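You operate a simulated robot arm through the tools that you are given. There is no shell and no other tool. Be economical: measure what you need, move in short steps, check, and stop when the job is done.

You are at the controls of a simulated robot arm. One attempt, no reset.

Task
Bin crate 2's wilted bunch and replace it from bucket 4.
Fine: shut the bin lid.
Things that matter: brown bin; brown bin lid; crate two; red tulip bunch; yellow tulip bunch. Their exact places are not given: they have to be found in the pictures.

The check looks at the end state, three seconds after you hand in, the way a careful person would. Anything else that was tipped, shoved, dropped, spilled or broken makes it a failure. A push-on lid holds only when it is set on centred and level and pressed home; a screw cap is set on level and turned clockwise until tight.

Robot
A 6-joint arm with a two-finger parallel gripper on a trunk, on a base that drives. Base frame: it is fixed to the floor where the robot stands at the start and does not move with it; the origin is under the middle of the robot, x ahead of it, y to its left, z up. Lengths are in m, angles in degrees, forces in N, time in s.
With the tool pointing down near the work surface it reaches from about 0.1 to 0.82 m from the robot's upright axis, wherever it stands. Its first joint turns from -115.0 to 115.0 degrees. Places, roughly: brown bin [0.8, 0, 0.3]; brown bin lid [0.8, 0, 0.5]; crate two [1.3, -1.6, 0.5]; red tulip bunch (10x9x44 cm) [1, -0.8, 0.7]; yellow tulip bunch (10x9x44 cm) [1.1, -1.3, 0.7]. Payload 4.2 kg.
The TCP is the grasp point between the finger pads, 0.023 m short of the fingertips. In the tool frame z runs along the fingers and y along their closing line. Largest opening 0.094 m; finger width 0.038, thickness 0.01; the body of the gripper, 0.054 by 0.096 m, starts 0.039 m behind the TCP.
Orientation is that of the tool frame in the base frame, as a unit quaternion [x, y, z, w]. With the fingers straight down and closing along the base's y, the tool's x points along the base's -x, its y along +y and its z along -z.

Tools
- The arm moves only by the tool move_arm. Its argument "deltas" is a list of rows, each an object of numbers (a shift or turn left out is 0, a gripper value left out holds the last): "ax", "ay", "az": the turn, a rotation vector about the tool's x, y, z in units of 8 degrees (1.0 is 8 degrees); "dx", "dy", "dz": the shift along the tool's x, y, z in units of 20 mm (1.0 is 20 mm); "grip": the gripper command, from -1 (fully open) to 1 (shut), values between in proportion. In form: [{"ax": .., "ay": .., "az": .., "dx": .., "dy": .., "dz": .., "grip": ..}, ...]. A call has 1 to 10 rows; each row shifts and turns the commanded pose from where the row before left it, along the tool's axes as they then stand. A call with a number of a shift or a turn outside -1 to 1 is refused whole. A row lasts 0.2 s, in which the tool goes at most 0.05 m and 8.6 degrees; a call with a longer step from one row to the next is refused whole, and so is a gripper value outside its range. Where a pose cannot be reached the arm comes as near as it can. A force on the tool above 90 N (or 10 N above the force at the start of the call, whichever is more), or a blocked arm, ends the call early, and 0.2 s more pass. The fingers move at their own pace (about 0.108 m/s each) and stop on an object; they squeeze with about 28 N. The grip force told is the motor's: it shows also when the fingers shut on nothing. Time passes only in rows, and 0.2 s behind the last, so rows that do not move let the fingers close. It gives the time, the measured TCP pose, the force on the tool (base axes), the opening and the grip force at its end, in the units of the frame above (readings bear some noise), with the torque about the TCP (base axes, N m) and any sound that the robot's microphone picked up, and new pictures: "pictures" is both (left out), scene, wrist or none.
- Cameras (640 x 400 px; columns grow to the right, rows downward): "scene" is now at [0.2359, 0.1635, 1.1965]; the picture's right is [-0.34, -0.94, 0.00], its down [-0.50, 0.18, -0.85] and it looks along [0.80, -0.29, -0.53] (base axes); focal length 233 px, centre (320, 200). "wrist" rides on the gripper at [0.086, 0.016, -0.075] in the tool frame; the picture's right is [-0.18, 0.98, 0.00], its down [-0.58, -0.11, -0.81] and it looks along [-0.79, -0.15, 0.59] (tool axes); focal length 243 px, centre (320, 200).
- slide_trunk(by): slides the trunk up (or, below 0, down) by that many m; the arm and the scene camera ride with it, the base frame stays. It gives what a move gives, with no picture.
- base_move(legs): drives the robot by 1 to 6 legs, each [ahead, turn to the left] in m and degrees, along the robot's own axes; the way and the turn of a leg run together, so that a leg with both is an arc; at most 1.5 m and 180 degrees a leg. The arm and the cameras ride along, it lands a little off, and it stops where it bumps. It gives what a move gives, and a new picture of the scene camera.
- turn_head(pan, tilt): turns the head with the scene camera to pan (to the left, within 80 degrees either way) and tilt (down, from -29 to 69), counted from straight ahead of the robot. It gives what a move gives, and a new picture of the scene camera.
- locate(camera, pixels): for up to 12 pixels [column, row] of the newest picture of that camera ("zoom" is the newest enlarged one), the place [x, y, z] in the base frame of the surface seen there, good to about 0.003 m. No time passes.
- enlarge(camera, box): a new picture of the part [left, top, right, bottom] of that camera's present view, enlarged. No time passes.
- close_job(): hands the job in; it is judged then, once.

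Keep the steps short. Do not move on a guess: measure, check each grasp and each placing, and mend mistakes. In all there are 80 turns and 260 pictures (those below and enlarged ones count). Leave the gripper open and the arm clear of the work at the hand-in unless told otherwise, and finish with a single line.

The tools are called after ">>>" as name(argument=value, ...) on one line, values as JSON. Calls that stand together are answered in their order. move_arm: Moves the arm, as the interface text tells. Its arguments: {"type":"object","properties":{"deltas":{"type":"array"},"pictures":{"type":"string","enum":["both","scene","wrist","none"]}},"required":["deltas"]} The other tools are called the same way: slide_trunk (by) slides the trunk up or down; base_move (legs) drives the base; turn_head (pan, tilt) turns the head that bears the scene camera; locate (camera, pixels) gives the place of the surface under pixels of a picture; enlarge (camera, box) takes an enlarged picture of a part of a camera's view; close_job () hands the job in.

At the start:

```text
clock: 0.0
tool_pos: [0.5902, -0.1213, 1.0922]
tcp_rot: [0.0, 1.0, 0.0, 0.0]
contact_force: [-0.3, -0.6, -0.3]
ft_torque: [0.01, -0.01, 0.01]
finger_gap: 0.0941
grasp_force: 0.2
trunk travel left (down, up): [-0.55, 0.44]
robot x, y, heading: [-0.0006, 0.0006, 0.2]
head pan, tilt: [-20.1, 32.1]
```

scene: 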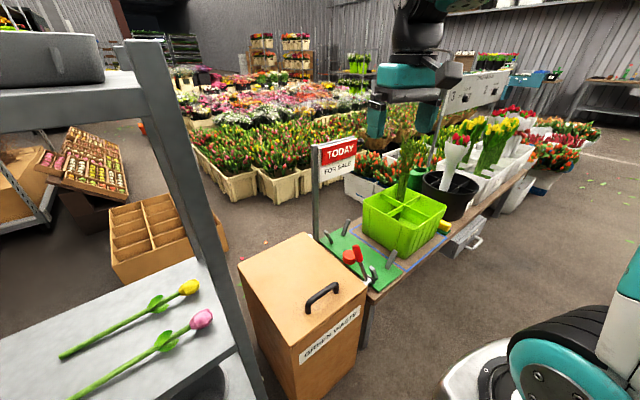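
wrist: 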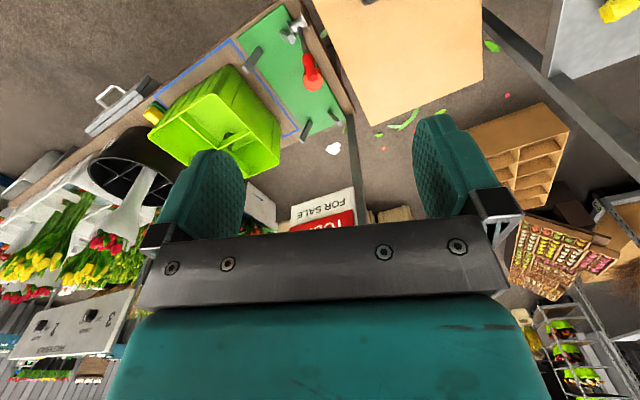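

I see the brown bin with handled lid near (310,310), and buckets and crates to the right. I'll look closer at both before moving.

>>> enlarge(camera="scene", box=[300, 80, 560, 290])

>>> turn_head(pan=-50, tilt=25)

```text
1.90 times, centred on (430, 185) of scene
```

zoom: 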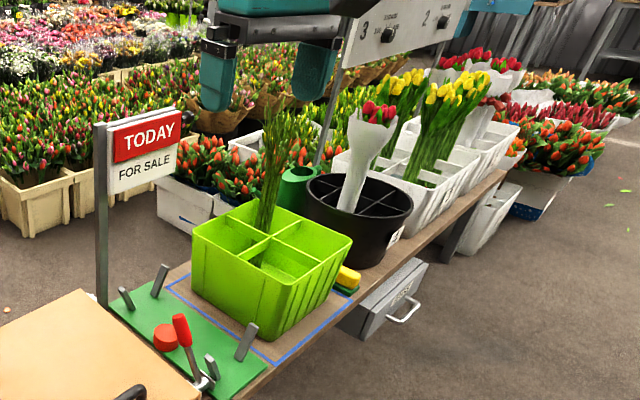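

```text
clock: 0.9
tool_pos: [0.5908, -0.1226, 1.093]
tcp_rot: [0.0, 1.0, -0.001, 0.0]
contact_force: [0.3, -0.8, 0.0]
ft_torque: [-0.01, -0.02, 0.02]
finger_gap: 0.0939
grasp_force: 0.1
trunk travel left (down, up): [-0.55, 0.44]
robot x, y, heading: [-0.0009, 0.0023, 0.1]
head pan, tilt: [-50.0, 25.0]
```

scene: 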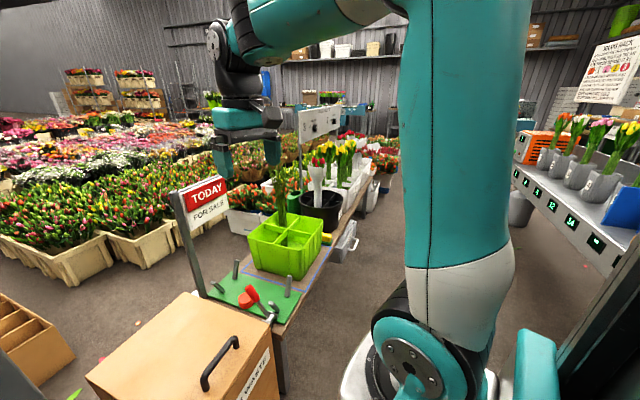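

There's a sign at (620,60) with text and numbered buckets on the right. I'll read both, and the numbers on the table.

>>> enlarge(camera="scene", box=[500, 0, 640, 290])

>>> turn_head(pan=-78, tilt=10)

```text
1.38 times, centred on (570, 145) of scene
```

zoom: 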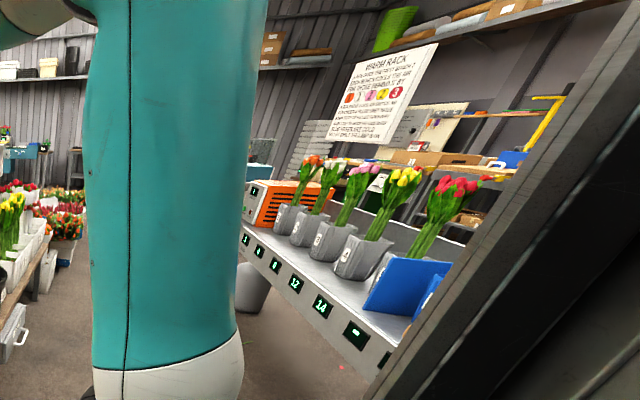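

```text
clock: 1.9
tool_pos: [0.5893, -0.1213, 1.0915]
tcp_rot: [-0.001, 1.0, 0.0, 0.0]
contact_force: [0.7, 0.5, 0.2]
ft_torque: [0.01, -0.02, 0.02]
finger_gap: 0.0937
grasp_force: 0.0
trunk travel left (down, up): [-0.55, 0.44]
robot x, y, heading: [-0.0001, 0.0005, -0.1]
head pan, tilt: [-78.0, 10.0]
```

scene: 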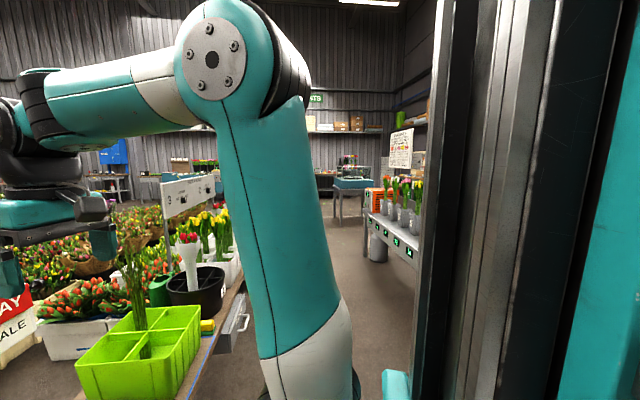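

The warm rack looks unrelated. Now I'll study the bench with the crates, from a pan where the arm hides less.

>>> turn_head(pan=-40, tilt=25)

>>> enlarge(camera="scene", box=[220, 80, 420, 290])

```text
clock: 2.9
tool_pos: [0.5906, -0.1225, 1.0917]
tcp_rot: [0.0, 1.0, 0.0, 0.0]
contact_force: [0.0, 0.3, -0.6]
ft_torque: [-0.01, -0.01, -0.01]
finger_gap: 0.094
grasp_force: 0.0
trunk travel left (down, up): [-0.55, 0.44]
robot x, y, heading: [-0.0012, 0.0009, -0.0]
head pan, tilt: [-40.0, 25.0]
```

scene: 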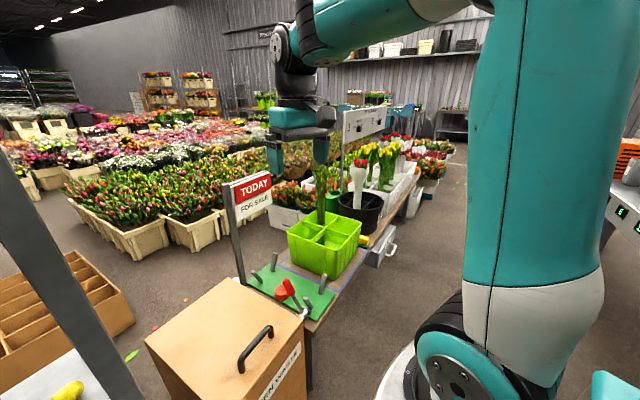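

```text
1.90 times, centred on (320, 185) of scene
```

zoom: 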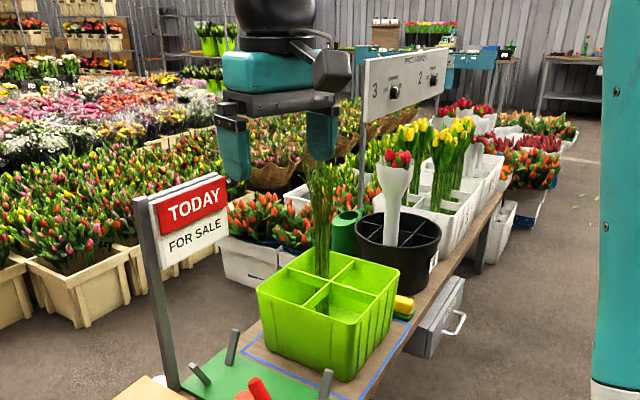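

Measuring table, buckets and crates in the zoom, plus bin in the scene picture.

>>> locate(camera="zoom", pixels=[[398, 160], [440, 235], [362, 215], [412, 140], [458, 130], [448, 245], [500, 205], [372, 95], [440, 70], [400, 300], [300, 290], [425, 385]])

>>> locate(camera="scene", pixels=[[228, 278], [302, 325], [147, 346], [225, 395], [243, 358], [270, 330], [255, 345], [288, 290], [360, 140], [387, 250]])

```text
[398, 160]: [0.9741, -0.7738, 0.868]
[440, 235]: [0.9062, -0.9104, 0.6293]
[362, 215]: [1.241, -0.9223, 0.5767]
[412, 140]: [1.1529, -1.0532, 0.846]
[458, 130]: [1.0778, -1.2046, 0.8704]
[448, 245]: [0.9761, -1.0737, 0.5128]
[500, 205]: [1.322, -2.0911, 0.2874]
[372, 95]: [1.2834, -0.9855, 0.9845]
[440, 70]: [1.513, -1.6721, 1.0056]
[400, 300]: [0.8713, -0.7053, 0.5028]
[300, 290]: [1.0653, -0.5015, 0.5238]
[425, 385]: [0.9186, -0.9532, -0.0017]
```

```text
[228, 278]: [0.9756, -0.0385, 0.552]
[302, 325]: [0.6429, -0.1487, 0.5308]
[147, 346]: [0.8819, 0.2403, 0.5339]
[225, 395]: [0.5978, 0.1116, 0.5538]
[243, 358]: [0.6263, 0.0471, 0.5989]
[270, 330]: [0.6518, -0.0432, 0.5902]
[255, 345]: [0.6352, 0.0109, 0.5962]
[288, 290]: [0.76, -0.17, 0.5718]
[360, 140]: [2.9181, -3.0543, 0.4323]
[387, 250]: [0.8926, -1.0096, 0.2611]
```

The bench runs from about (0.9,-0.3) to (1.4,-2.1). Next I'll check how the bin lid works: hinge or loose lid.

>>> turn_head(pan=-10, tilt=50)

>>> enlarge(camera="wrist", box=[220, 0, 540, 200])

```text
clock: 3.9
tool_pos: [0.5905, -0.1212, 1.0918]
tcp_rot: [-0.001, 1.0, 0.0, 0.0]
contact_force: [0.8, 0.4, 0.0]
ft_torque: [0.0, 0.03, 0.03]
finger_gap: 0.0941
grasp_force: 0.1
trunk travel left (down, up): [-0.55, 0.44]
robot x, y, heading: [-0.0017, 0.0011, -0.0]
head pan, tilt: [-10.0, 50.0]
```

scene: 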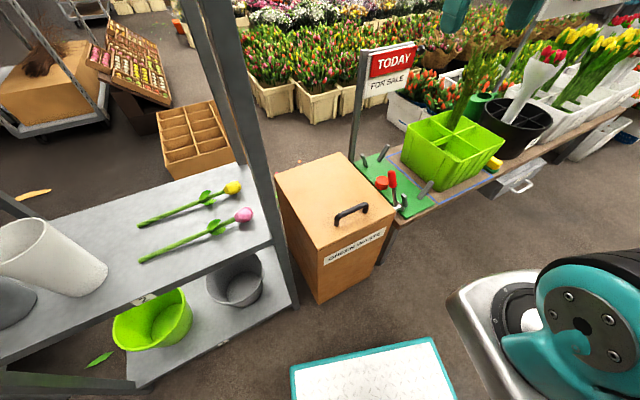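

```text
2.00 times, centred on (380, 100) of wrist
```

zoom: 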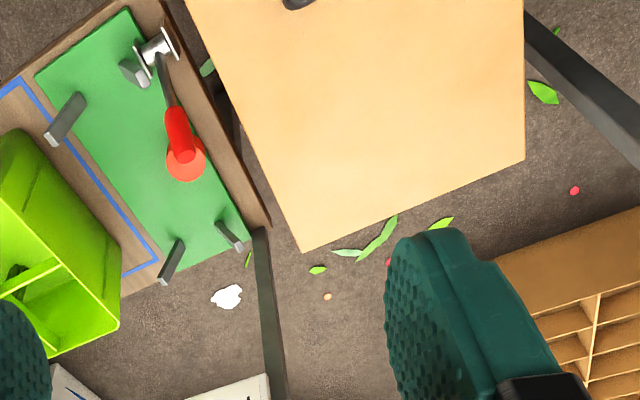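

>>> enlarge(camera="scene", box=[260, 140, 420, 310])

>>> locate(camera="scene", pixels=[[338, 155], [278, 172], [292, 232], [300, 250], [385, 218], [393, 210], [336, 223], [350, 211], [365, 206], [290, 300], [350, 130], [340, 220]])

```text
2.35 times, centred on (340, 225) of scene
```

zoom: 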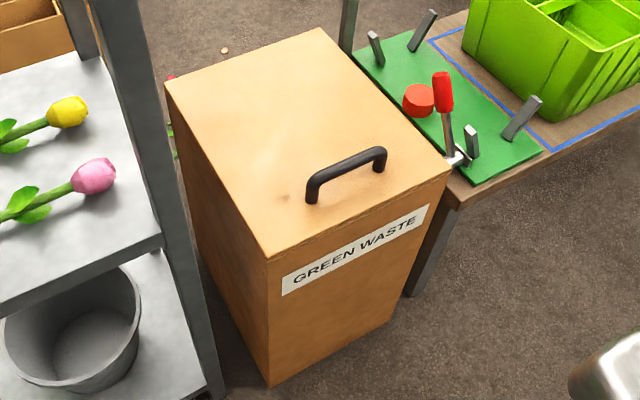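

```text
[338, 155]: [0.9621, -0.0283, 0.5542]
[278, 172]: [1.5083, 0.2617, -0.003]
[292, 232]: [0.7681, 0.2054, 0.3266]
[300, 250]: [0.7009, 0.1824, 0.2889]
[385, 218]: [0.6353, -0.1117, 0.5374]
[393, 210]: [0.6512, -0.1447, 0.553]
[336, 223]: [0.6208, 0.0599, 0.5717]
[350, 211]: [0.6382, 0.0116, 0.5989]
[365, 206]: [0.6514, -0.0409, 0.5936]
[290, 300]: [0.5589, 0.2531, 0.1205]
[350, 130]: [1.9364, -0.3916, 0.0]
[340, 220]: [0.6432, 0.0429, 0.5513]
```

The lid likely hinges at the far edge (handle at the near edge, centre about (0.637,0.005,0.598)). I need to know the robot's own footprint (teal-edged plate at (370,370)) and the shelf post.

>>> locate(camera="scene", pixels=[[293, 370], [434, 340], [370, 380], [470, 300], [540, 275], [290, 280], [245, 150], [355, 100], [600, 300]])

>>> turn_head(pan=-15, tilt=69)

```text
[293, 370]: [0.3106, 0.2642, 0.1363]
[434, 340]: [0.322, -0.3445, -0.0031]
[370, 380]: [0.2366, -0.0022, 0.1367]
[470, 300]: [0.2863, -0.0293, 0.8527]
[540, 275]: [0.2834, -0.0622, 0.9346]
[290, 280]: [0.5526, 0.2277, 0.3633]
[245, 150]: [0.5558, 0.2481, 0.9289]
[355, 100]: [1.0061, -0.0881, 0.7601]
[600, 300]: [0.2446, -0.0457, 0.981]
```

```text
clock: 4.7
tool_pos: [0.5915, -0.1225, 1.0933]
tcp_rot: [0.0, 1.0, 0.0, 0.0]
contact_force: [0.3, 0.4, 0.3]
ft_torque: [-0.01, 0.0, -0.03]
finger_gap: 0.094
grasp_force: 0.1
trunk travel left (down, up): [-0.55, 0.44]
robot x, y, heading: [0.0014, 0.0018, 0.1]
head pan, tilt: [-15.0, 68.8]
```

scene: 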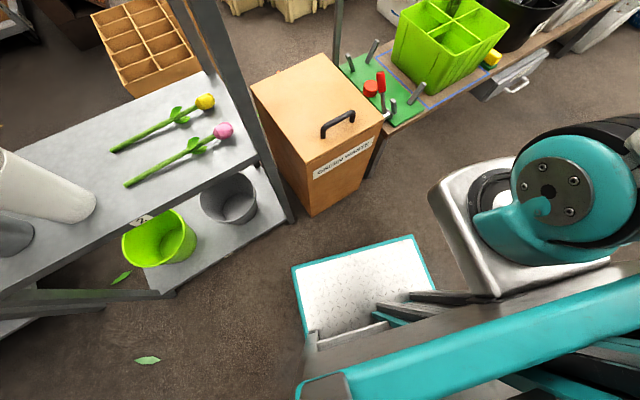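

Plate front edge is at x≈0.31, bin front at ≈0.57. I'll check clearances to the shelf and the plate corners in this picture.

>>> locate(camera="scene", pixels=[[293, 268], [412, 237], [168, 293], [293, 221], [90, 303], [310, 214], [360, 185], [338, 122], [324, 135], [352, 116], [500, 285], [435, 190]])

>>> enlarge(camera="scene", box=[290, 80, 400, 200])

```text
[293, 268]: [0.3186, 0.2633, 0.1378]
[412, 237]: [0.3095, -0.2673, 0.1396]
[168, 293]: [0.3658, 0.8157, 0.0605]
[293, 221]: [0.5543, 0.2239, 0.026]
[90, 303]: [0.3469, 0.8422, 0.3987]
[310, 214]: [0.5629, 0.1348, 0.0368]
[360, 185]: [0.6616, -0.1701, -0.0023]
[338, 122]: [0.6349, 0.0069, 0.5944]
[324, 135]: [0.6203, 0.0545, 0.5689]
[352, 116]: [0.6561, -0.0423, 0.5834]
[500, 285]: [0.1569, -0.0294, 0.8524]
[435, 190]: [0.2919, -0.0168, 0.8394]
```

```text
3.33 times, centred on (345, 140) of scene
```

zoom: 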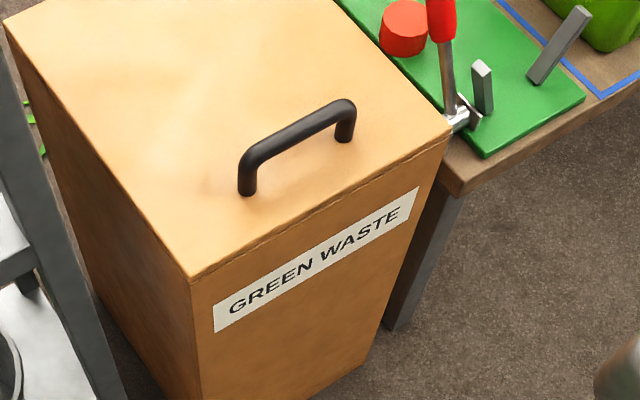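

Driving 0.15 m ahead leaves about 7 cm to bin and shelf. Then I'll turn the tool so its closing line runs across the handle.

>>> base_move(legs=[[0.15, 0]])

>>> move_arm(deltas=[{"az": 0.914, "grip": -0.3}, {"az": 0.914}, {"az": 0.914}, {"az": 0.914}, {"az": 0.914}, {"az": 0.914}, {"az": 0.914}, {"az": 0.914}, {"az": 0.914}, {"az": 0.914}], pictures="none")

```text
clock: 6.1
tool_pos: [0.7449, -0.1238, 1.0919]
tcp_rot: [0.0, 1.0, 0.0, 0.0]
contact_force: [0.8, 0.8, -0.2]
ft_torque: [-0.01, 0.0, 0.01]
finger_gap: 0.094
grasp_force: 0.0
trunk travel left (down, up): [-0.55, 0.44]
robot x, y, heading: [0.1537, -0.0003, 0.1]
head pan, tilt: [-15.0, 68.8]
```

scene: 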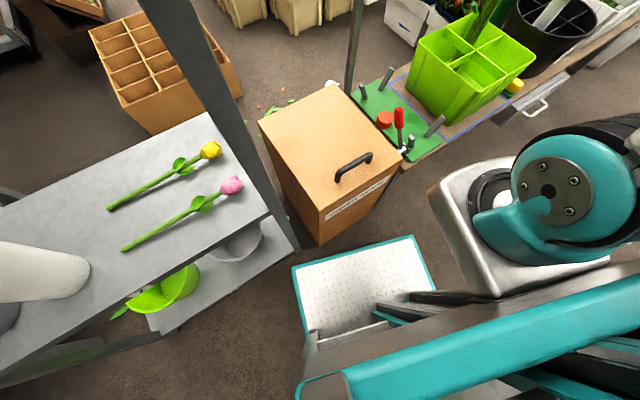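

```text
clock: 8.3
tool_pos: [0.7449, -0.1203, 1.0929]
tcp_rot: [0.596, 0.803, 0.0, 0.0]
contact_force: [0.2, -0.5, 0.5]
ft_torque: [-0.02, 0.02, -0.01]
finger_gap: 0.0613
grasp_force: 0.0
trunk travel left (down, up): [-0.55, 0.44]
robot x, y, heading: [0.1564, 0.0026, -0.1]
head pan, tilt: [-15.0, 68.8]
```

Now bring the tool above the front of the handle, then tilt it 45° so it points forward and down.

>>> move_arm(deltas=[{"dx": 0.77, "dy": -0.707, "dz": 0.95, "grip": 0.3}, {"dx": 0.77, "dy": -0.707, "dz": 0.95}, {"dx": 0.77, "dy": -0.707, "dz": 0.95}, {"dx": 0.77, "dy": -0.707, "dz": 0.95}, {"dx": 0.77, "dy": -0.707, "dz": 0.95}, {"dx": 0.77, "dy": -0.707, "dz": 0.95}, {"dx": 0.77, "dy": -0.707, "dz": 0.95}, {"dx": 0.77, "dy": -0.707, "dz": 0.95}, {"dx": 0.77, "dy": -0.707, "dz": 0.95}, {"dx": 0.77, "dy": -0.707, "dz": 0.95}], pictures="none")

>>> move_arm(deltas=[{"ax": -0.94}, {"ax": -0.94}, {"ax": -0.94}, {"ax": -0.94}, {"ax": -0.94}, {"ax": -0.94}])

```text
clock: 10.5
tool_pos: [0.5848, -0.0056, 0.9147]
tcp_rot: [0.596, 0.803, -0.001, 0.0]
contact_force: [0.9, 0.3, 0.8]
ft_torque: [-0.01, -0.02, 0.0]
finger_gap: 0.033
grasp_force: 0.2
out of reach, approached as far as the arm can: row 9, 10
trunk travel left (down, up): [-0.55, 0.44]
robot x, y, heading: [0.1544, -0.0001, -0.1]
head pan, tilt: [-15.0, 68.8]
```

```text
clock: 11.9
tool_pos: [0.6759, 0.0436, 0.9965]
tcp_rot: [0.55, 0.741, 0.309, 0.229]
contact_force: [0.1, 0.3, 0.2]
ft_torque: [0.0, 0.0, 0.05]
finger_gap: 0.033
grasp_force: 0.0
out of reach, approached as far as the arm can: row 1, 2, 3, 4, 5, 6
trunk travel left (down, up): [-0.55, 0.44]
robot x, y, heading: [0.1516, 0.0011, -0.1]
head pan, tilt: [-15.0, 68.8]
```

scene: 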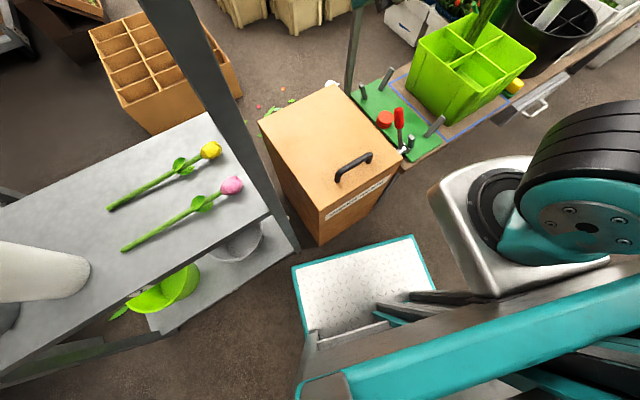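
wrist: 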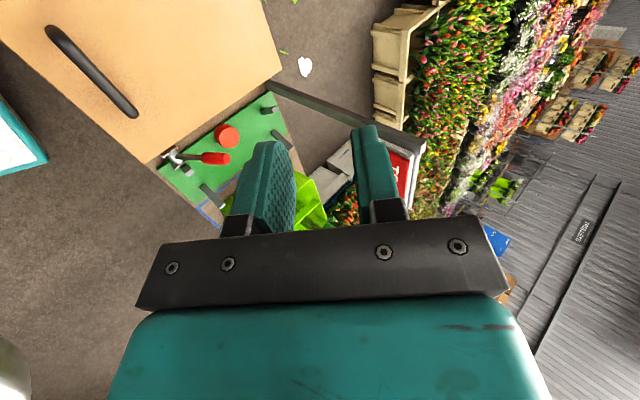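

The arm is folded too tightly here; raising the trunk 0.3 m gives it room to reach down.

>>> slide_trunk(by=0.3)

```text
clock: 14.9
tool_pos: [0.6767, 0.0437, 1.2957]
tcp_rot: [0.549, 0.743, 0.307, 0.228]
contact_force: [-0.2, -0.7, -0.2]
ft_torque: [0.03, 0.02, 0.03]
finger_gap: 0.0329
grasp_force: 0.0
trunk travel left (down, up): [-0.85, 0.14]
robot x, y, heading: [0.1531, 0.0015, -0.0]
head pan, tilt: [-15.0, 68.8]
```

Moving down toward a standoff 10 cm before the handle; first few rows to verify tracking.

>>> move_arm(deltas=[{"dx": -0.05, "dy": -0.98, "dz": 0.67}, {"dx": -0.05, "dy": -0.98, "dz": 0.67}, {"dx": -0.05, "dy": -0.98, "dz": 0.67}, {"dx": -0.05, "dy": -0.98, "dz": 0.67}, {"dx": -0.05, "dy": -0.98, "dz": 0.67}, {"dx": -0.05, "dy": -0.98, "dz": 0.67}, {"dx": -0.05, "dy": -0.98, "dz": 0.67}, {"dx": -0.05, "dy": -0.98, "dz": 0.67}, {"dx": -0.05, "dy": -0.98, "dz": 0.67}, {"dx": -0.05, "dy": -0.98, "dz": 0.67}], pictures="none")

```text
clock: 17.1
tool_pos: [0.7251, 0.0739, 1.1036]
tcp_rot: [0.55, 0.742, 0.307, 0.227]
contact_force: [-0.2, -0.1, 0.0]
ft_torque: [0.02, 0.03, -0.02]
finger_gap: 0.0327
grasp_force: 0.0
out of reach, approached as far as the arm can: row 1, 2, 3, 4, 5, 6, 7, 8, 9, 10
trunk travel left (down, up): [-0.85, 0.14]
robot x, y, heading: [0.153, 0.001, 0.2]
head pan, tilt: [-15.0, 68.8]
```

Still limited by minimum radius with the tilt; back the base off 0.2 m and retry.

>>> base_move(legs=[[-0.2, 0]])

>>> move_arm(deltas=[{"dx": 0}], pictures="none")

```text
clock: 18.7
tool_pos: [0.5267, 0.0728, 1.1031]
tcp_rot: [0.551, 0.741, 0.307, 0.229]
contact_force: [0.0, -0.2, -0.4]
ft_torque: [-0.02, -0.03, 0.02]
finger_gap: 0.0328
grasp_force: 0.0
trunk travel left (down, up): [-0.85, 0.14]
robot x, y, heading: [-0.0455, -0.0019, -0.1]
head pan, tilt: [-15.0, 68.8]
```

scene: 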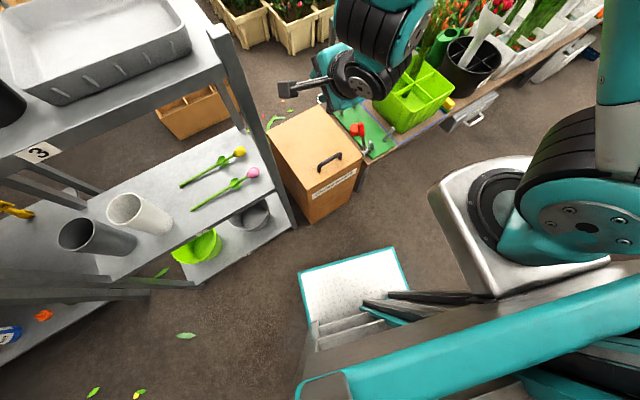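

```text
clock: 19.1
tool_pos: [0.526, 0.0728, 1.1044]
tcp_rot: [0.551, 0.742, 0.307, 0.228]
contact_force: [-0.4, 0.2, -0.2]
ft_torque: [-0.02, 0.01, 0.0]
finger_gap: 0.033
grasp_force: 0.1
trunk travel left (down, up): [-0.85, 0.14]
robot x, y, heading: [-0.0435, 0.0015, -0.2]
head pan, tilt: [-15.0, 68.8]
```

Moving to the standoff before the handle in two calls.

>>> move_arm(deltas=[{"dx": -0.3, "dy": -0.94, "dz": 1.0}, {"dx": -0.3, "dy": -0.94, "dz": 1.0}, {"dx": -0.3, "dy": -0.94, "dz": 1.0}, {"dx": -0.3, "dy": -0.94, "dz": 1.0}, {"dx": -0.3, "dy": -0.94, "dz": 1.0}, {"dx": -0.3, "dy": -0.94, "dz": 1.0}, {"dx": -0.3, "dy": -0.94, "dz": 1.0}, {"dx": -0.3, "dy": -0.94, "dz": 1.0}], pictures="none")

>>> move_arm(deltas=[{"dx": -0.3, "dy": -0.94, "dz": 1.0}, {"dx": -0.3, "dy": -0.94, "dz": 1.0}, {"dx": -0.3, "dy": -0.94, "dz": 1.0}, {"dx": -0.3, "dy": -0.94, "dz": 1.0}, {"dx": -0.3, "dy": -0.94, "dz": 1.0}, {"dx": -0.3, "dy": -0.94, "dz": 1.0}, {"dx": -0.3, "dy": -0.94, "dz": 1.0}, {"dx": -0.3, "dy": -0.94, "dz": 1.0}])

```text
clock: 20.9
tool_pos: [0.5456, 0.0294, 0.8856]
tcp_rot: [0.552, 0.741, 0.307, 0.228]
contact_force: [-0.7, 1.3, 0.9]
ft_torque: [-0.03, -0.02, 0.01]
finger_gap: 0.0328
grasp_force: 0.1
trunk travel left (down, up): [-0.85, 0.14]
robot x, y, heading: [-0.043, -0.0014, 0.2]
head pan, tilt: [-15.0, 68.8]
```

```text
clock: 22.7
tool_pos: [0.5665, -0.0156, 0.6643]
tcp_rot: [0.552, 0.741, 0.307, 0.228]
contact_force: [-0.7, -0.2, 0.2]
ft_torque: [-0.01, -0.01, 0.02]
finger_gap: 0.0331
grasp_force: 0.2
trunk travel left (down, up): [-0.85, 0.14]
robot x, y, heading: [-0.0492, 0.001, 0.1]
head pan, tilt: [-15.0, 68.8]
```

scene: 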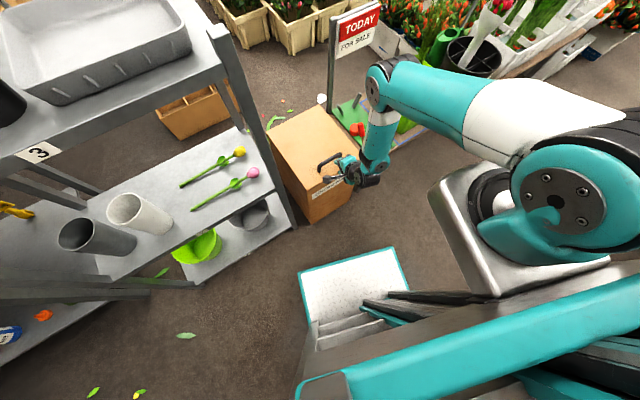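
wrist: 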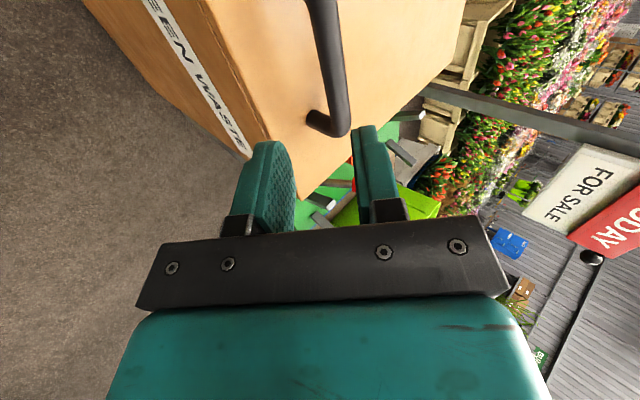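

Check the bar's position relative to the tool from the wrist picture.

>>> locate(camera="wrist", pixels=[[312, 30], [327, 30], [345, 30], [325, 80], [348, 80], [336, 80], [290, 90], [400, 90]])

```text
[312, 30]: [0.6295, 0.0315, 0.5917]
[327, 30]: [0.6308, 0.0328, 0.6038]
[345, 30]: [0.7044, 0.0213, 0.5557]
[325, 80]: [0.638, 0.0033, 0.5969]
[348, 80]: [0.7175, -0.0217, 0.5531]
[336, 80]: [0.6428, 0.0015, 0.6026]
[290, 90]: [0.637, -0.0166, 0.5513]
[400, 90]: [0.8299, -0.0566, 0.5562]
```

Bar centre ≈ (0.643, 0.002, 0.597), gripper gap 33 mm. Advance ~93 mm with a 7 mm correction and close.

>>> move_arm(deltas=[{"dy": 0.36, "dz": 0.9}, {"dz": 0.95}, {"dz": 0.95}, {"dz": 0.95}, {"dz": 0.92}], pictures="wrist")

```text
clock: 23.9
tool_pos: [0.6344, 0.0062, 0.6046]
tcp_rot: [0.551, 0.742, 0.307, 0.228]
contact_force: [0.2, 0.1, 1.1]
ft_torque: [0.0, -0.04, 0.01]
finger_gap: 0.0327
grasp_force: 0.2
trunk travel left (down, up): [-0.85, 0.14]
robot x, y, heading: [-0.0441, 0.001, 0.0]
head pan, tilt: [-15.0, 68.8]
```

wrist: 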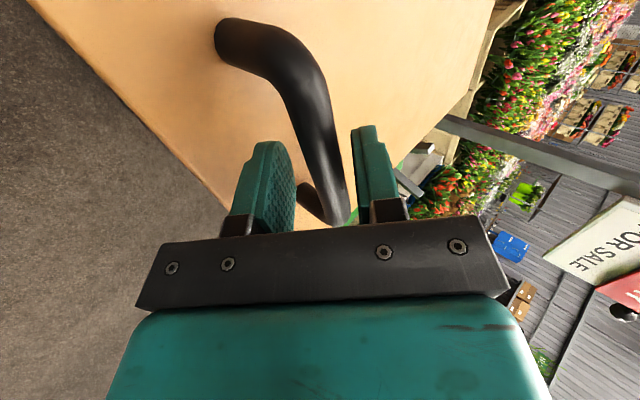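

The bar is between the pads. Closing.

>>> move_arm(deltas=[{"grip": 1}, {"grip": 1}, {"grip": 1}], pictures="none")

```text
clock: 24.7
tool_pos: [0.6369, 0.0071, 0.6062]
tcp_rot: [0.55, 0.742, 0.308, 0.23]
contact_force: [9.6, 4.2, 4.8]
ft_torque: [-1.47, -0.68, 1.09]
finger_gap: 0.018
grasp_force: 45.3
trunk travel left (down, up): [-0.85, 0.14]
robot x, y, heading: [-0.045, -0.0024, -0.2]
head pan, tilt: [-15.0, 68.8]
```

Gripped (18 mm bar). Now a small test: swing 8° about the presumed far hinge and read forces.

>>> move_arm(deltas=[{"ax": 0.5, "dy": 0.91, "dz": -0.62}, {"ax": 0.5, "dy": 0.91, "dz": -0.62}])

```text
clock: 25.3
tool_pos: [0.6461, 0.0095, 0.6477]
tcp_rot: [0.565, 0.761, 0.255, 0.188]
contact_force: [13.8, 14.3, -8.2]
ft_torque: [-1.02, -0.5, 1.38]
finger_gap: 0.0183
grasp_force: 44.9
trunk travel left (down, up): [-0.85, 0.14]
robot x, y, heading: [-0.0485, 0.0009, -0.1]
head pan, tilt: [-15.0, 68.8]
```

scene: 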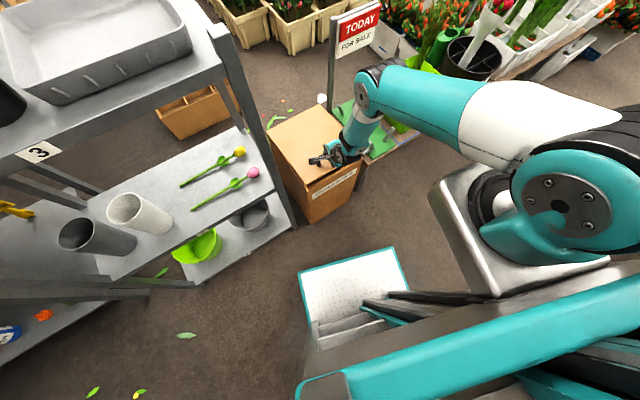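
wrist: 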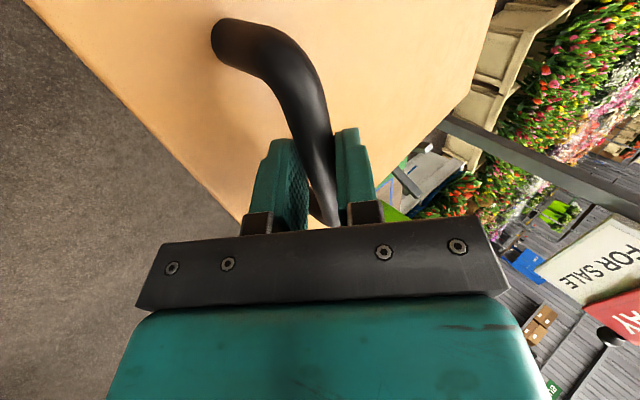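

It swings on a far hinge with only small forces. Continuing 20° with a slight +u correction.

>>> move_arm(deltas=[{"ax": 0.5, "dx": 0.1, "dy": 1.0, "dz": -0.53}, {"ax": 0.5, "dy": 0.91, "dz": -0.62}, {"ax": 0.5, "dy": 0.91, "dz": -0.62}, {"ax": 0.5, "dy": 0.91, "dz": -0.62}, {"ax": 0.5, "dy": 0.91, "dz": -0.62}], pictures="none")

```text
clock: 26.5
tool_pos: [0.6957, 0.0277, 0.743]
tcp_rot: [0.589, 0.794, 0.118, 0.087]
contact_force: [19.6, 20.7, -22.1]
ft_torque: [-0.33, -0.41, 1.73]
finger_gap: 0.0181
grasp_force: 44.8
trunk travel left (down, up): [-0.85, 0.14]
robot x, y, heading: [-0.0433, 0.0001, 0.1]
head pan, tilt: [-15.0, 68.8]
```

Forces rise modestly; they suggest a small yaw (~2°) and sideways shift. Correct and go on to ~44°.

>>> move_arm(deltas=[{"ax": 0.5, "az": -0.15, "dx": 0.2, "dy": 1.0, "dz": -0.58}, {"ax": 0.5, "az": -0.1, "dx": 0.1, "dy": 0.96, "dz": -0.62}, {"ax": 0.5, "dx": 0.1, "dy": 0.94, "dz": -0.62}, {"ax": 0.5, "dx": 0.05, "dy": 0.91, "dz": -0.62}], pictures="both")

```text
clock: 27.5
tool_pos: [0.7554, 0.0522, 0.8071]
tcp_rot: [0.586, 0.81, 0.003, 0.009]
contact_force: [2.9, -39.7, 8.4]
ft_torque: [-0.66, -0.09, 1.73]
finger_gap: 0.0181
grasp_force: 45.3
trunk travel left (down, up): [-0.85, 0.14]
robot x, y, heading: [-0.0466, -0.0013, -0.0]
head pan, tilt: [-15.0, 68.8]
```

scene: 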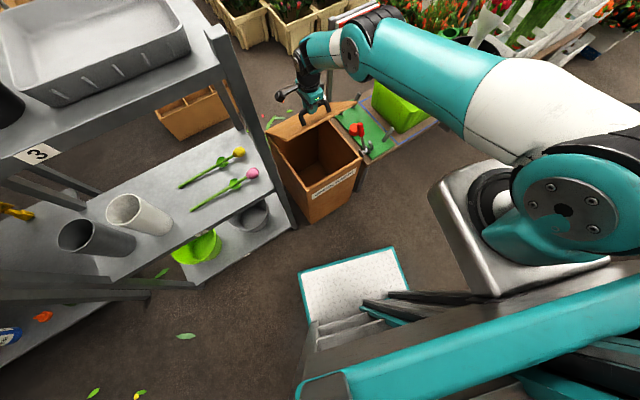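
wrist: 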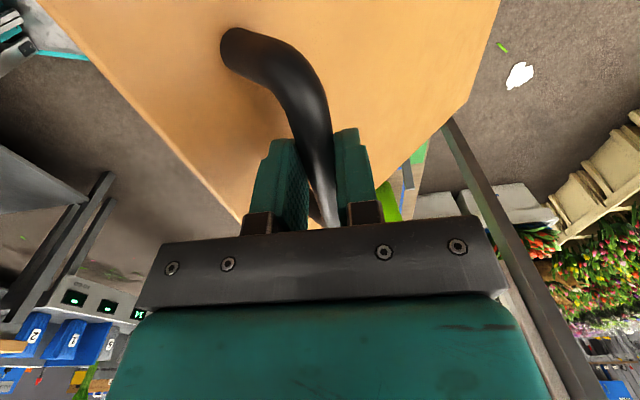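

The lid is up ~45° and the bin is empty inside. Relieve the sideways force and continue to ~60°, letting the bar turn in the pads.

>>> move_arm(deltas=[{"dx": -0.3, "dy": 0.95, "dz": -0.57}, {"dy": 0.95, "dz": -0.57}, {"dy": 1.0, "dz": -0.43}, {"dy": 1.0, "dz": -0.43}], pictures="scene")

>>> enlarge(camera="scene", box=[240, 0, 440, 200])

```text
clock: 28.5
tool_pos: [0.7934, 0.0646, 0.8622]
tcp_rot: [0.582, 0.813, 0.005, 0.008]
contact_force: [0.5, 0.2, 0.5]
ft_torque: [-0.02, 0.0, -0.02]
finger_gap: 0.0002
grasp_force: 42.6
out of reach, approached as far as the arm can: row 2, 3, 4
trunk travel left (down, up): [-0.85, 0.14]
robot x, y, heading: [-0.0415, 0.0017, -0.1]
head pan, tilt: [-15.0, 68.8]
```

scene: 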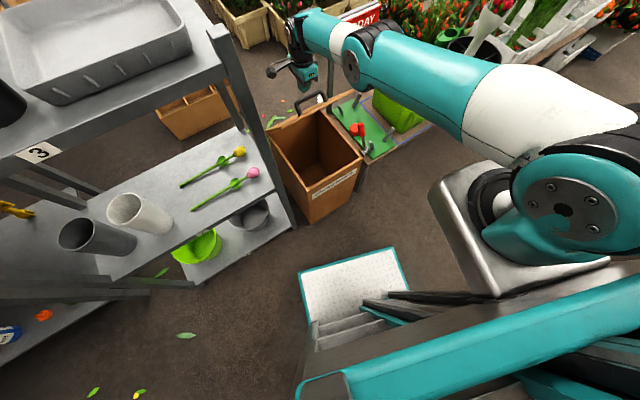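

```text
2.00 times, centred on (340, 100) of scene
```

zoom: 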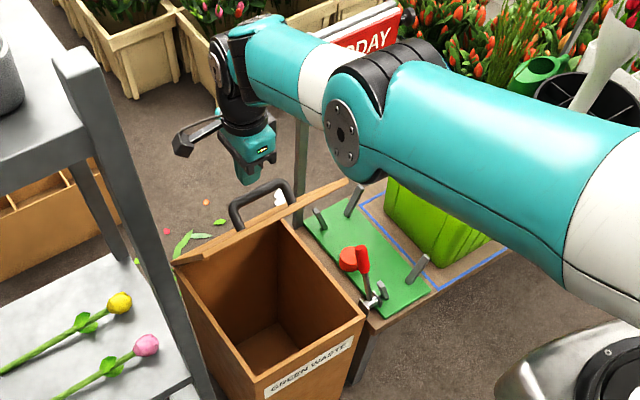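

The pads slipped off but the lid seems to be standing open. Measuring it.

>>> locate(camera="zoom", pixels=[[262, 190], [236, 208], [290, 190], [178, 262], [345, 182], [260, 225], [200, 265], [300, 125]])

>>> move_arm(deltas=[{"dy": -0.3, "dz": -0.3, "grip": -1}, {"dz": 0}], pictures="both")

```text
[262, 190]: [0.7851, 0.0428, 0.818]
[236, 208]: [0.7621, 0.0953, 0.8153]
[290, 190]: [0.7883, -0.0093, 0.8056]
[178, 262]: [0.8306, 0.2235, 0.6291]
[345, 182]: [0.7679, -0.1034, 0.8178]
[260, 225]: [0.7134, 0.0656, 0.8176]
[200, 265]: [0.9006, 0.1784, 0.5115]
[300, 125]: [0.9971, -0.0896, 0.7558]
```

```text
clock: 29.1
tool_pos: [0.787, 0.0626, 0.8695]
tcp_rot: [0.582, 0.813, 0.004, 0.007]
contact_force: [0.6, 0.3, 0.2]
ft_torque: [0.02, -0.03, 0.02]
finger_gap: 0.0937
grasp_force: 0.0
trunk travel left (down, up): [-0.85, 0.14]
robot x, y, heading: [-0.0408, 0.0036, 0.0]
head pan, tilt: [-15.0, 68.8]
```

scene: 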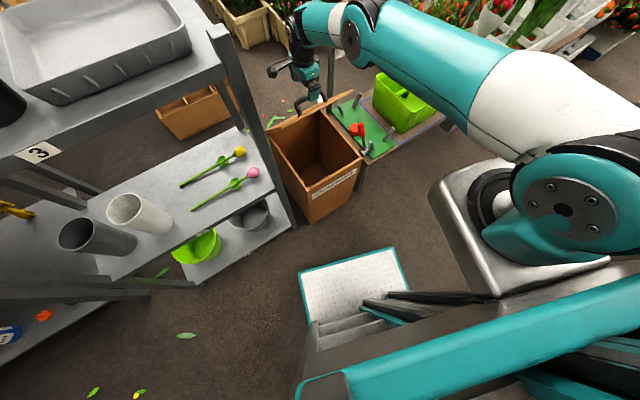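
wrist: 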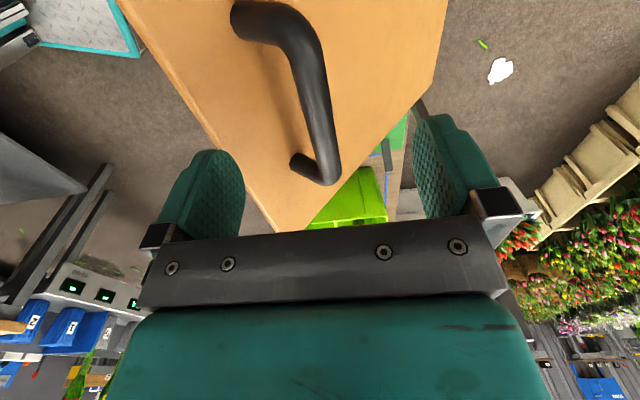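

The hinge holds by friction at about 51°. I'll push it further from underneath: go up, back, down in front of the lid's inner side with closed fingers.

>>> move_arm(deltas=[{"dz": -1, "grip": -1}, {"dz": -1}, {"dz": -0.5, "dy": -0.5}, {"dy": -1}, {"dy": -1, "grip": 1}, {"dy": -1}, {"dy": -1}, {"dy": -1}, {"dy": -1}, {"dy": -1}], pictures="none")

>>> move_arm(deltas=[{"dz": 1}, {"dz": 1}, {"dz": 1}, {"dz": 1}, {"dz": 1}, {"dz": 1}, {"dz": 0.5}], pictures="both")

```text
clock: 31.3
tool_pos: [0.6415, 0.0138, 0.916]
tcp_rot: [0.582, 0.813, 0.004, 0.009]
contact_force: [0.1, 0.1, 0.9]
ft_torque: [-0.01, 0.04, -0.04]
finger_gap: 0.0
grasp_force: 28.3
trunk travel left (down, up): [-0.85, 0.14]
robot x, y, heading: [-0.0459, -0.0036, -0.0]
head pan, tilt: [-15.0, 68.8]
```

```text
clock: 32.9
tool_pos: [0.6443, 0.0137, 0.7849]
tcp_rot: [0.582, 0.813, 0.004, 0.008]
contact_force: [1.2, -0.2, 0.4]
ft_torque: [0.0, 0.01, 0.02]
finger_gap: 0.0
grasp_force: 28.1
trunk travel left (down, up): [-0.85, 0.14]
robot x, y, heading: [-0.0457, -0.0009, -0.3]
head pan, tilt: [-15.0, 68.8]
```

scene: 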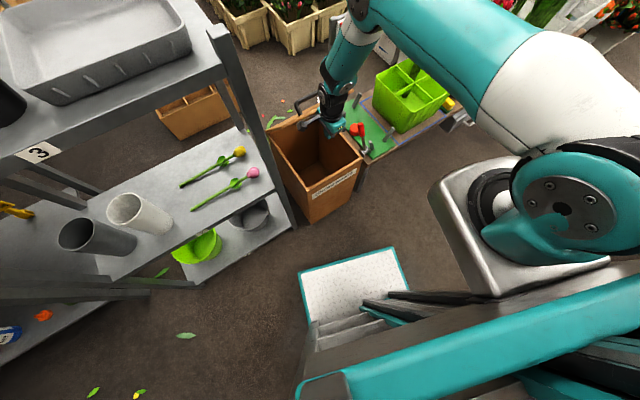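
wrist: 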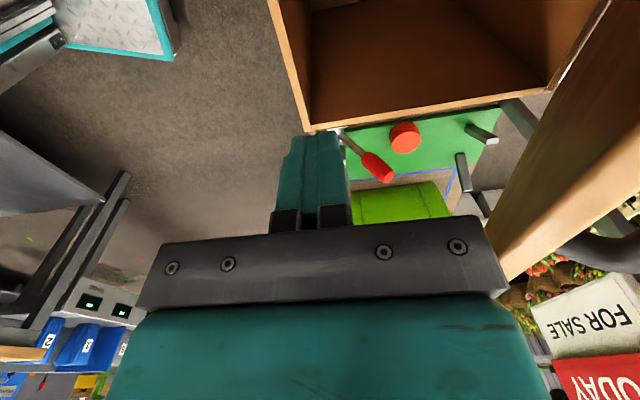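

Inside of the lid is just ahead of the closed fingers. Pushing forward and slightly up.

>>> move_arm(deltas=[{"dy": 1}, {"dy": 1}, {"dy": 1}, {"dy": 1}, {"dy": 1, "dz": -0.4}, {"dy": 1, "dz": -0.5}, {"dy": 1, "dz": -0.5}, {"dy": 1, "dz": -0.5}], pictures="none")

>>> base_move(legs=[[0.08, 0]])

```text
clock: 34.0
tool_pos: [0.7242, 0.04, 0.7981]
tcp_rot: [0.583, 0.813, 0.005, 0.007]
contact_force: [-40.0, -8.0, 58.9]
ft_torque: [1.71, -2.05, -0.75]
finger_gap: 0.0002
grasp_force: 28.0
trunk travel left (down, up): [-0.85, 0.14]
robot x, y, heading: [-0.0467, 0.002, -0.1]
head pan, tilt: [-15.0, 68.8]
stopped in row 5: the force on the tool passed its limit at 94 N (the readings are from after the stop); the commanded pose is now the measured one
```

```text
clock: 34.7
tool_pos: [0.7274, 0.0414, 0.8025]
tcp_rot: [0.583, 0.812, 0.004, 0.003]
contact_force: [-39.6, -6.6, 60.5]
ft_torque: [1.92, -2.04, -0.96]
finger_gap: 0.0002
grasp_force: 28.5
trunk travel left (down, up): [-0.85, 0.14]
robot x, y, heading: [-0.0417, 0.0021, -0.4]
head pan, tilt: [-15.0, 68.8]
stopped in leg 1: the force on the tool passed its limit at 115 N (the readings are from after the stop); the commanded pose is now the measured one
```

scene: 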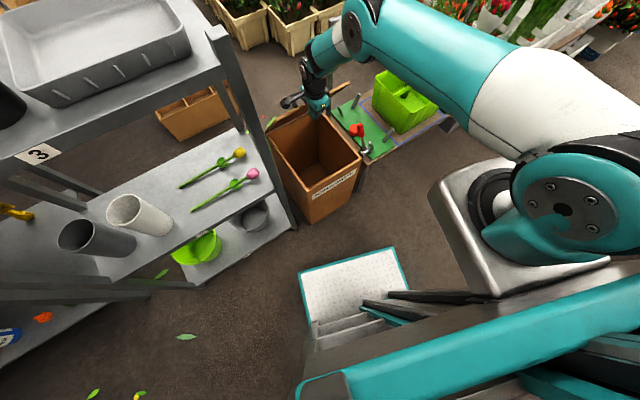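

The force direction shows I'm pressing on the lid's edge face rather than its underside. Back off 4 cm, and look closely.

>>> move_arm(deltas=[{"dy": -1}, {"dy": -1}, {"dy": -1}], pictures="wrist")

>>> enlarge(camera="scene", box=[260, 60, 380, 180])

```text
clock: 35.5
tool_pos: [0.6743, 0.0215, 0.7988]
tcp_rot: [0.582, 0.813, 0.001, 0.003]
contact_force: [1.1, 0.2, -0.7]
ft_torque: [0.02, 0.02, -0.01]
finger_gap: 0.0
grasp_force: 27.7
trunk travel left (down, up): [-0.85, 0.14]
robot x, y, heading: [-0.0411, -0.0007, -0.0]
head pan, tilt: [-15.0, 68.8]
```

wrist: 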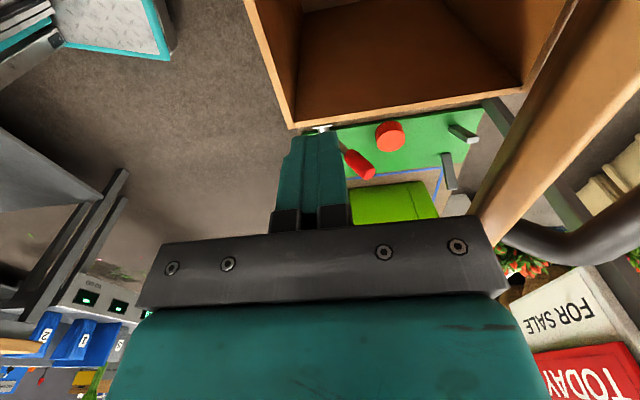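

```text
3.33 times, centred on (320, 120) of scene
```

zoom: 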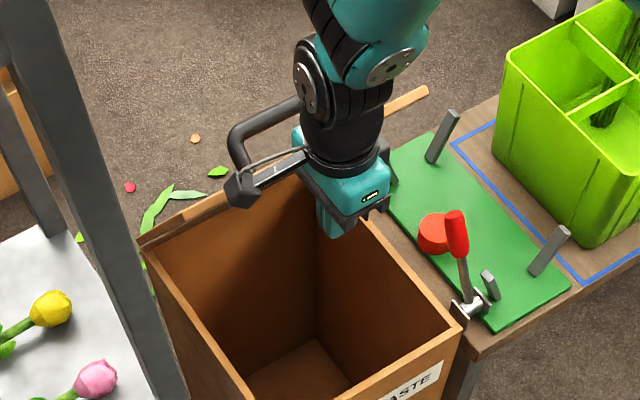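

The knuckle plate caught the edge. Go lower by 8 cm so the flat gripper body meets the lid's inner edge, then push forward.

>>> move_arm(deltas=[{"dy": -1}, {"dz": 1}, {"dz": 1}, {"dz": 1}, {"dz": 1}, {"dy": 1}, {"dy": 1}, {"dy": 1}], pictures="none")

>>> move_arm(deltas=[{"dy": 0.8}, {"dy": 0.8}, {"dy": 0.8}, {"dy": 0.8}], pictures="scene")

```text
clock: 37.3
tool_pos: [0.711, 0.035, 0.7216]
tcp_rot: [0.583, 0.813, 0.003, 0.004]
contact_force: [-2.1, -1.4, 0.0]
ft_torque: [0.11, -0.21, -0.06]
finger_gap: 0.0001
grasp_force: 28.2
trunk travel left (down, up): [-0.85, 0.14]
robot x, y, heading: [-0.0415, 0.0021, -0.1]
head pan, tilt: [-15.0, 68.8]
```

```text
clock: 38.3
tool_pos: [0.7382, 0.0468, 0.7394]
tcp_rot: [0.581, 0.814, 0.001, 0.002]
contact_force: [0.7, -0.2, 0.0]
ft_torque: [0.01, -0.03, -0.02]
finger_gap: 0.0
grasp_force: 28.1
out of reach, approached as far as the arm can: row 2, 3, 4
trunk travel left (down, up): [-0.85, 0.14]
robot x, y, heading: [-0.0413, 0.0046, -0.2]
head pan, tilt: [-15.0, 68.8]
```

scene: 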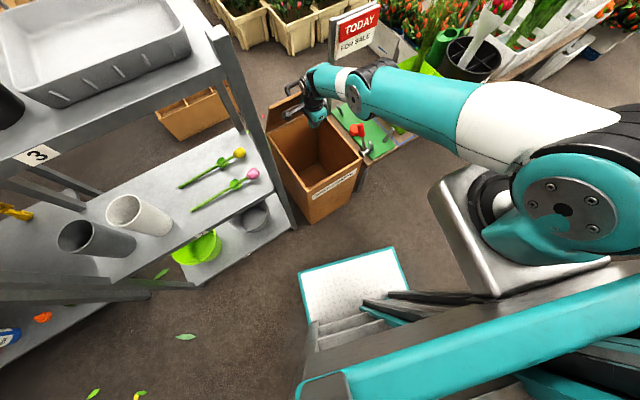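

>>> base_move(legs=[[0.1, 0]])

>>> enlarge(camera="scene", box=[230, 40, 430, 220])

```text
clock: 39.5
tool_pos: [0.8404, 0.0458, 0.7393]
tcp_rot: [0.582, 0.813, 0.001, 0.003]
contact_force: [0.2, 0.5, -0.1]
ft_torque: [0.0, 0.01, 0.0]
finger_gap: 0.0003
grasp_force: 27.7
trunk travel left (down, up): [-0.85, 0.14]
robot x, y, heading: [0.058, -0.0027, -0.4]
head pan, tilt: [-15.0, 68.8]
```

scene: 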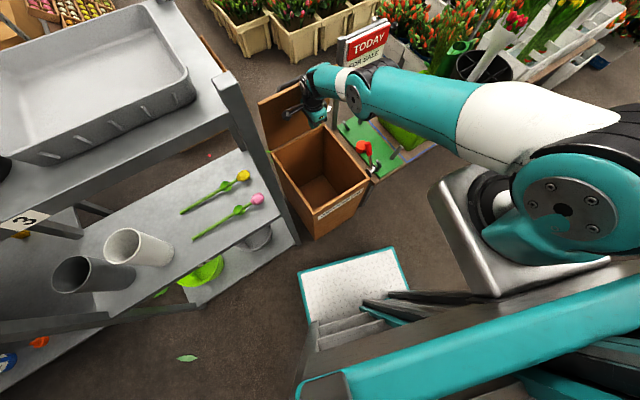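

```text
2.22 times, centred on (330, 130) of scene
```

zoom: 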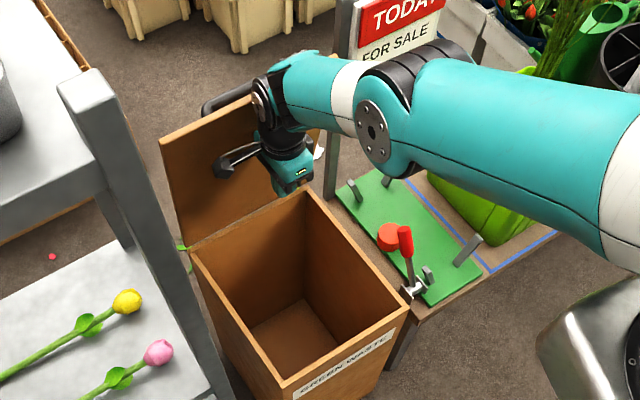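

The lid stands open. Measuring its angle and checking the TODAY sign wasn't touched.

>>> locate(camera="zoom", pixels=[[165, 145], [190, 240], [240, 105], [220, 225], [230, 95], [180, 180], [335, 150]])

>>> base_move(legs=[[-0.2, 0]])

```text
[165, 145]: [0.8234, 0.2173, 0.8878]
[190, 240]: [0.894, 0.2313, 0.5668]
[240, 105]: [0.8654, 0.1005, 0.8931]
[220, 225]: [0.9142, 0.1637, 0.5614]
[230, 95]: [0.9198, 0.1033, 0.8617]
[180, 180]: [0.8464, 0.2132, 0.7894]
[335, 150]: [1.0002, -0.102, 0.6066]
```

```text
clock: 41.1
tool_pos: [0.7242, 0.0983, 0.8002]
tcp_rot: [0.566, 0.817, 0.084, 0.076]
contact_force: [-2.4, 0.3, -1.9]
ft_torque: [0.0, -0.17, 0.01]
finger_gap: 0.0
grasp_force: 28.0
trunk travel left (down, up): [-0.85, 0.14]
robot x, y, heading: [-0.1091, 0.0141, 4.5]
head pan, tilt: [-15.0, 68.8]
stopped in leg 1: the robot was blocked; the commanded pose is now the measured one
```

scene: 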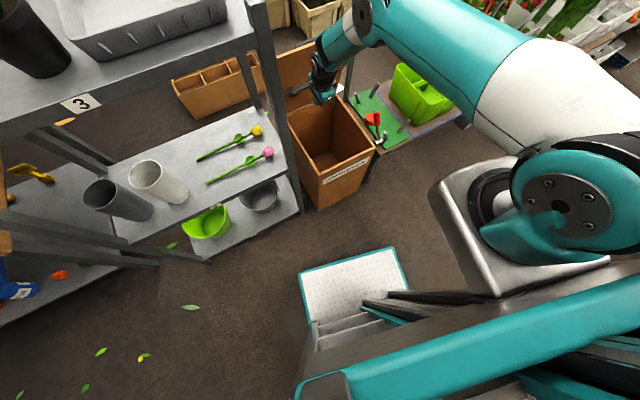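

The drive was blocked and the arm got displaced. Look before doing anything else.

>>> enlarge(camera="scene", box=[260, 20, 420, 220])

>>> turn_head(pan=10, tilt=40)

```text
2.00 times, centred on (340, 120) of scene
```

zoom: 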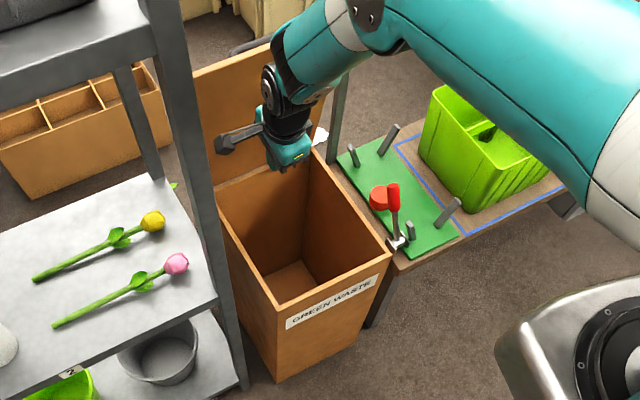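

```text
clock: 42.0
tool_pos: [0.721, 0.0961, 0.7947]
tcp_rot: [0.567, 0.817, 0.077, 0.07]
contact_force: [-0.8, 0.2, -0.6]
ft_torque: [-0.01, 0.01, 0.01]
finger_gap: 0.0
grasp_force: 27.8
trunk travel left (down, up): [-0.85, 0.14]
robot x, y, heading: [-0.108, 0.0155, 4.3]
head pan, tilt: [10.0, 40.0]
```

scene: 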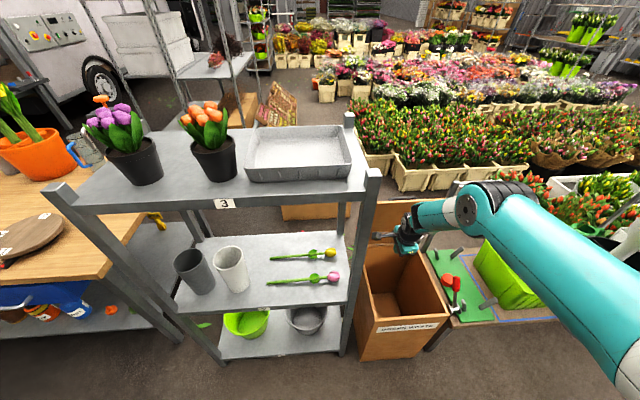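

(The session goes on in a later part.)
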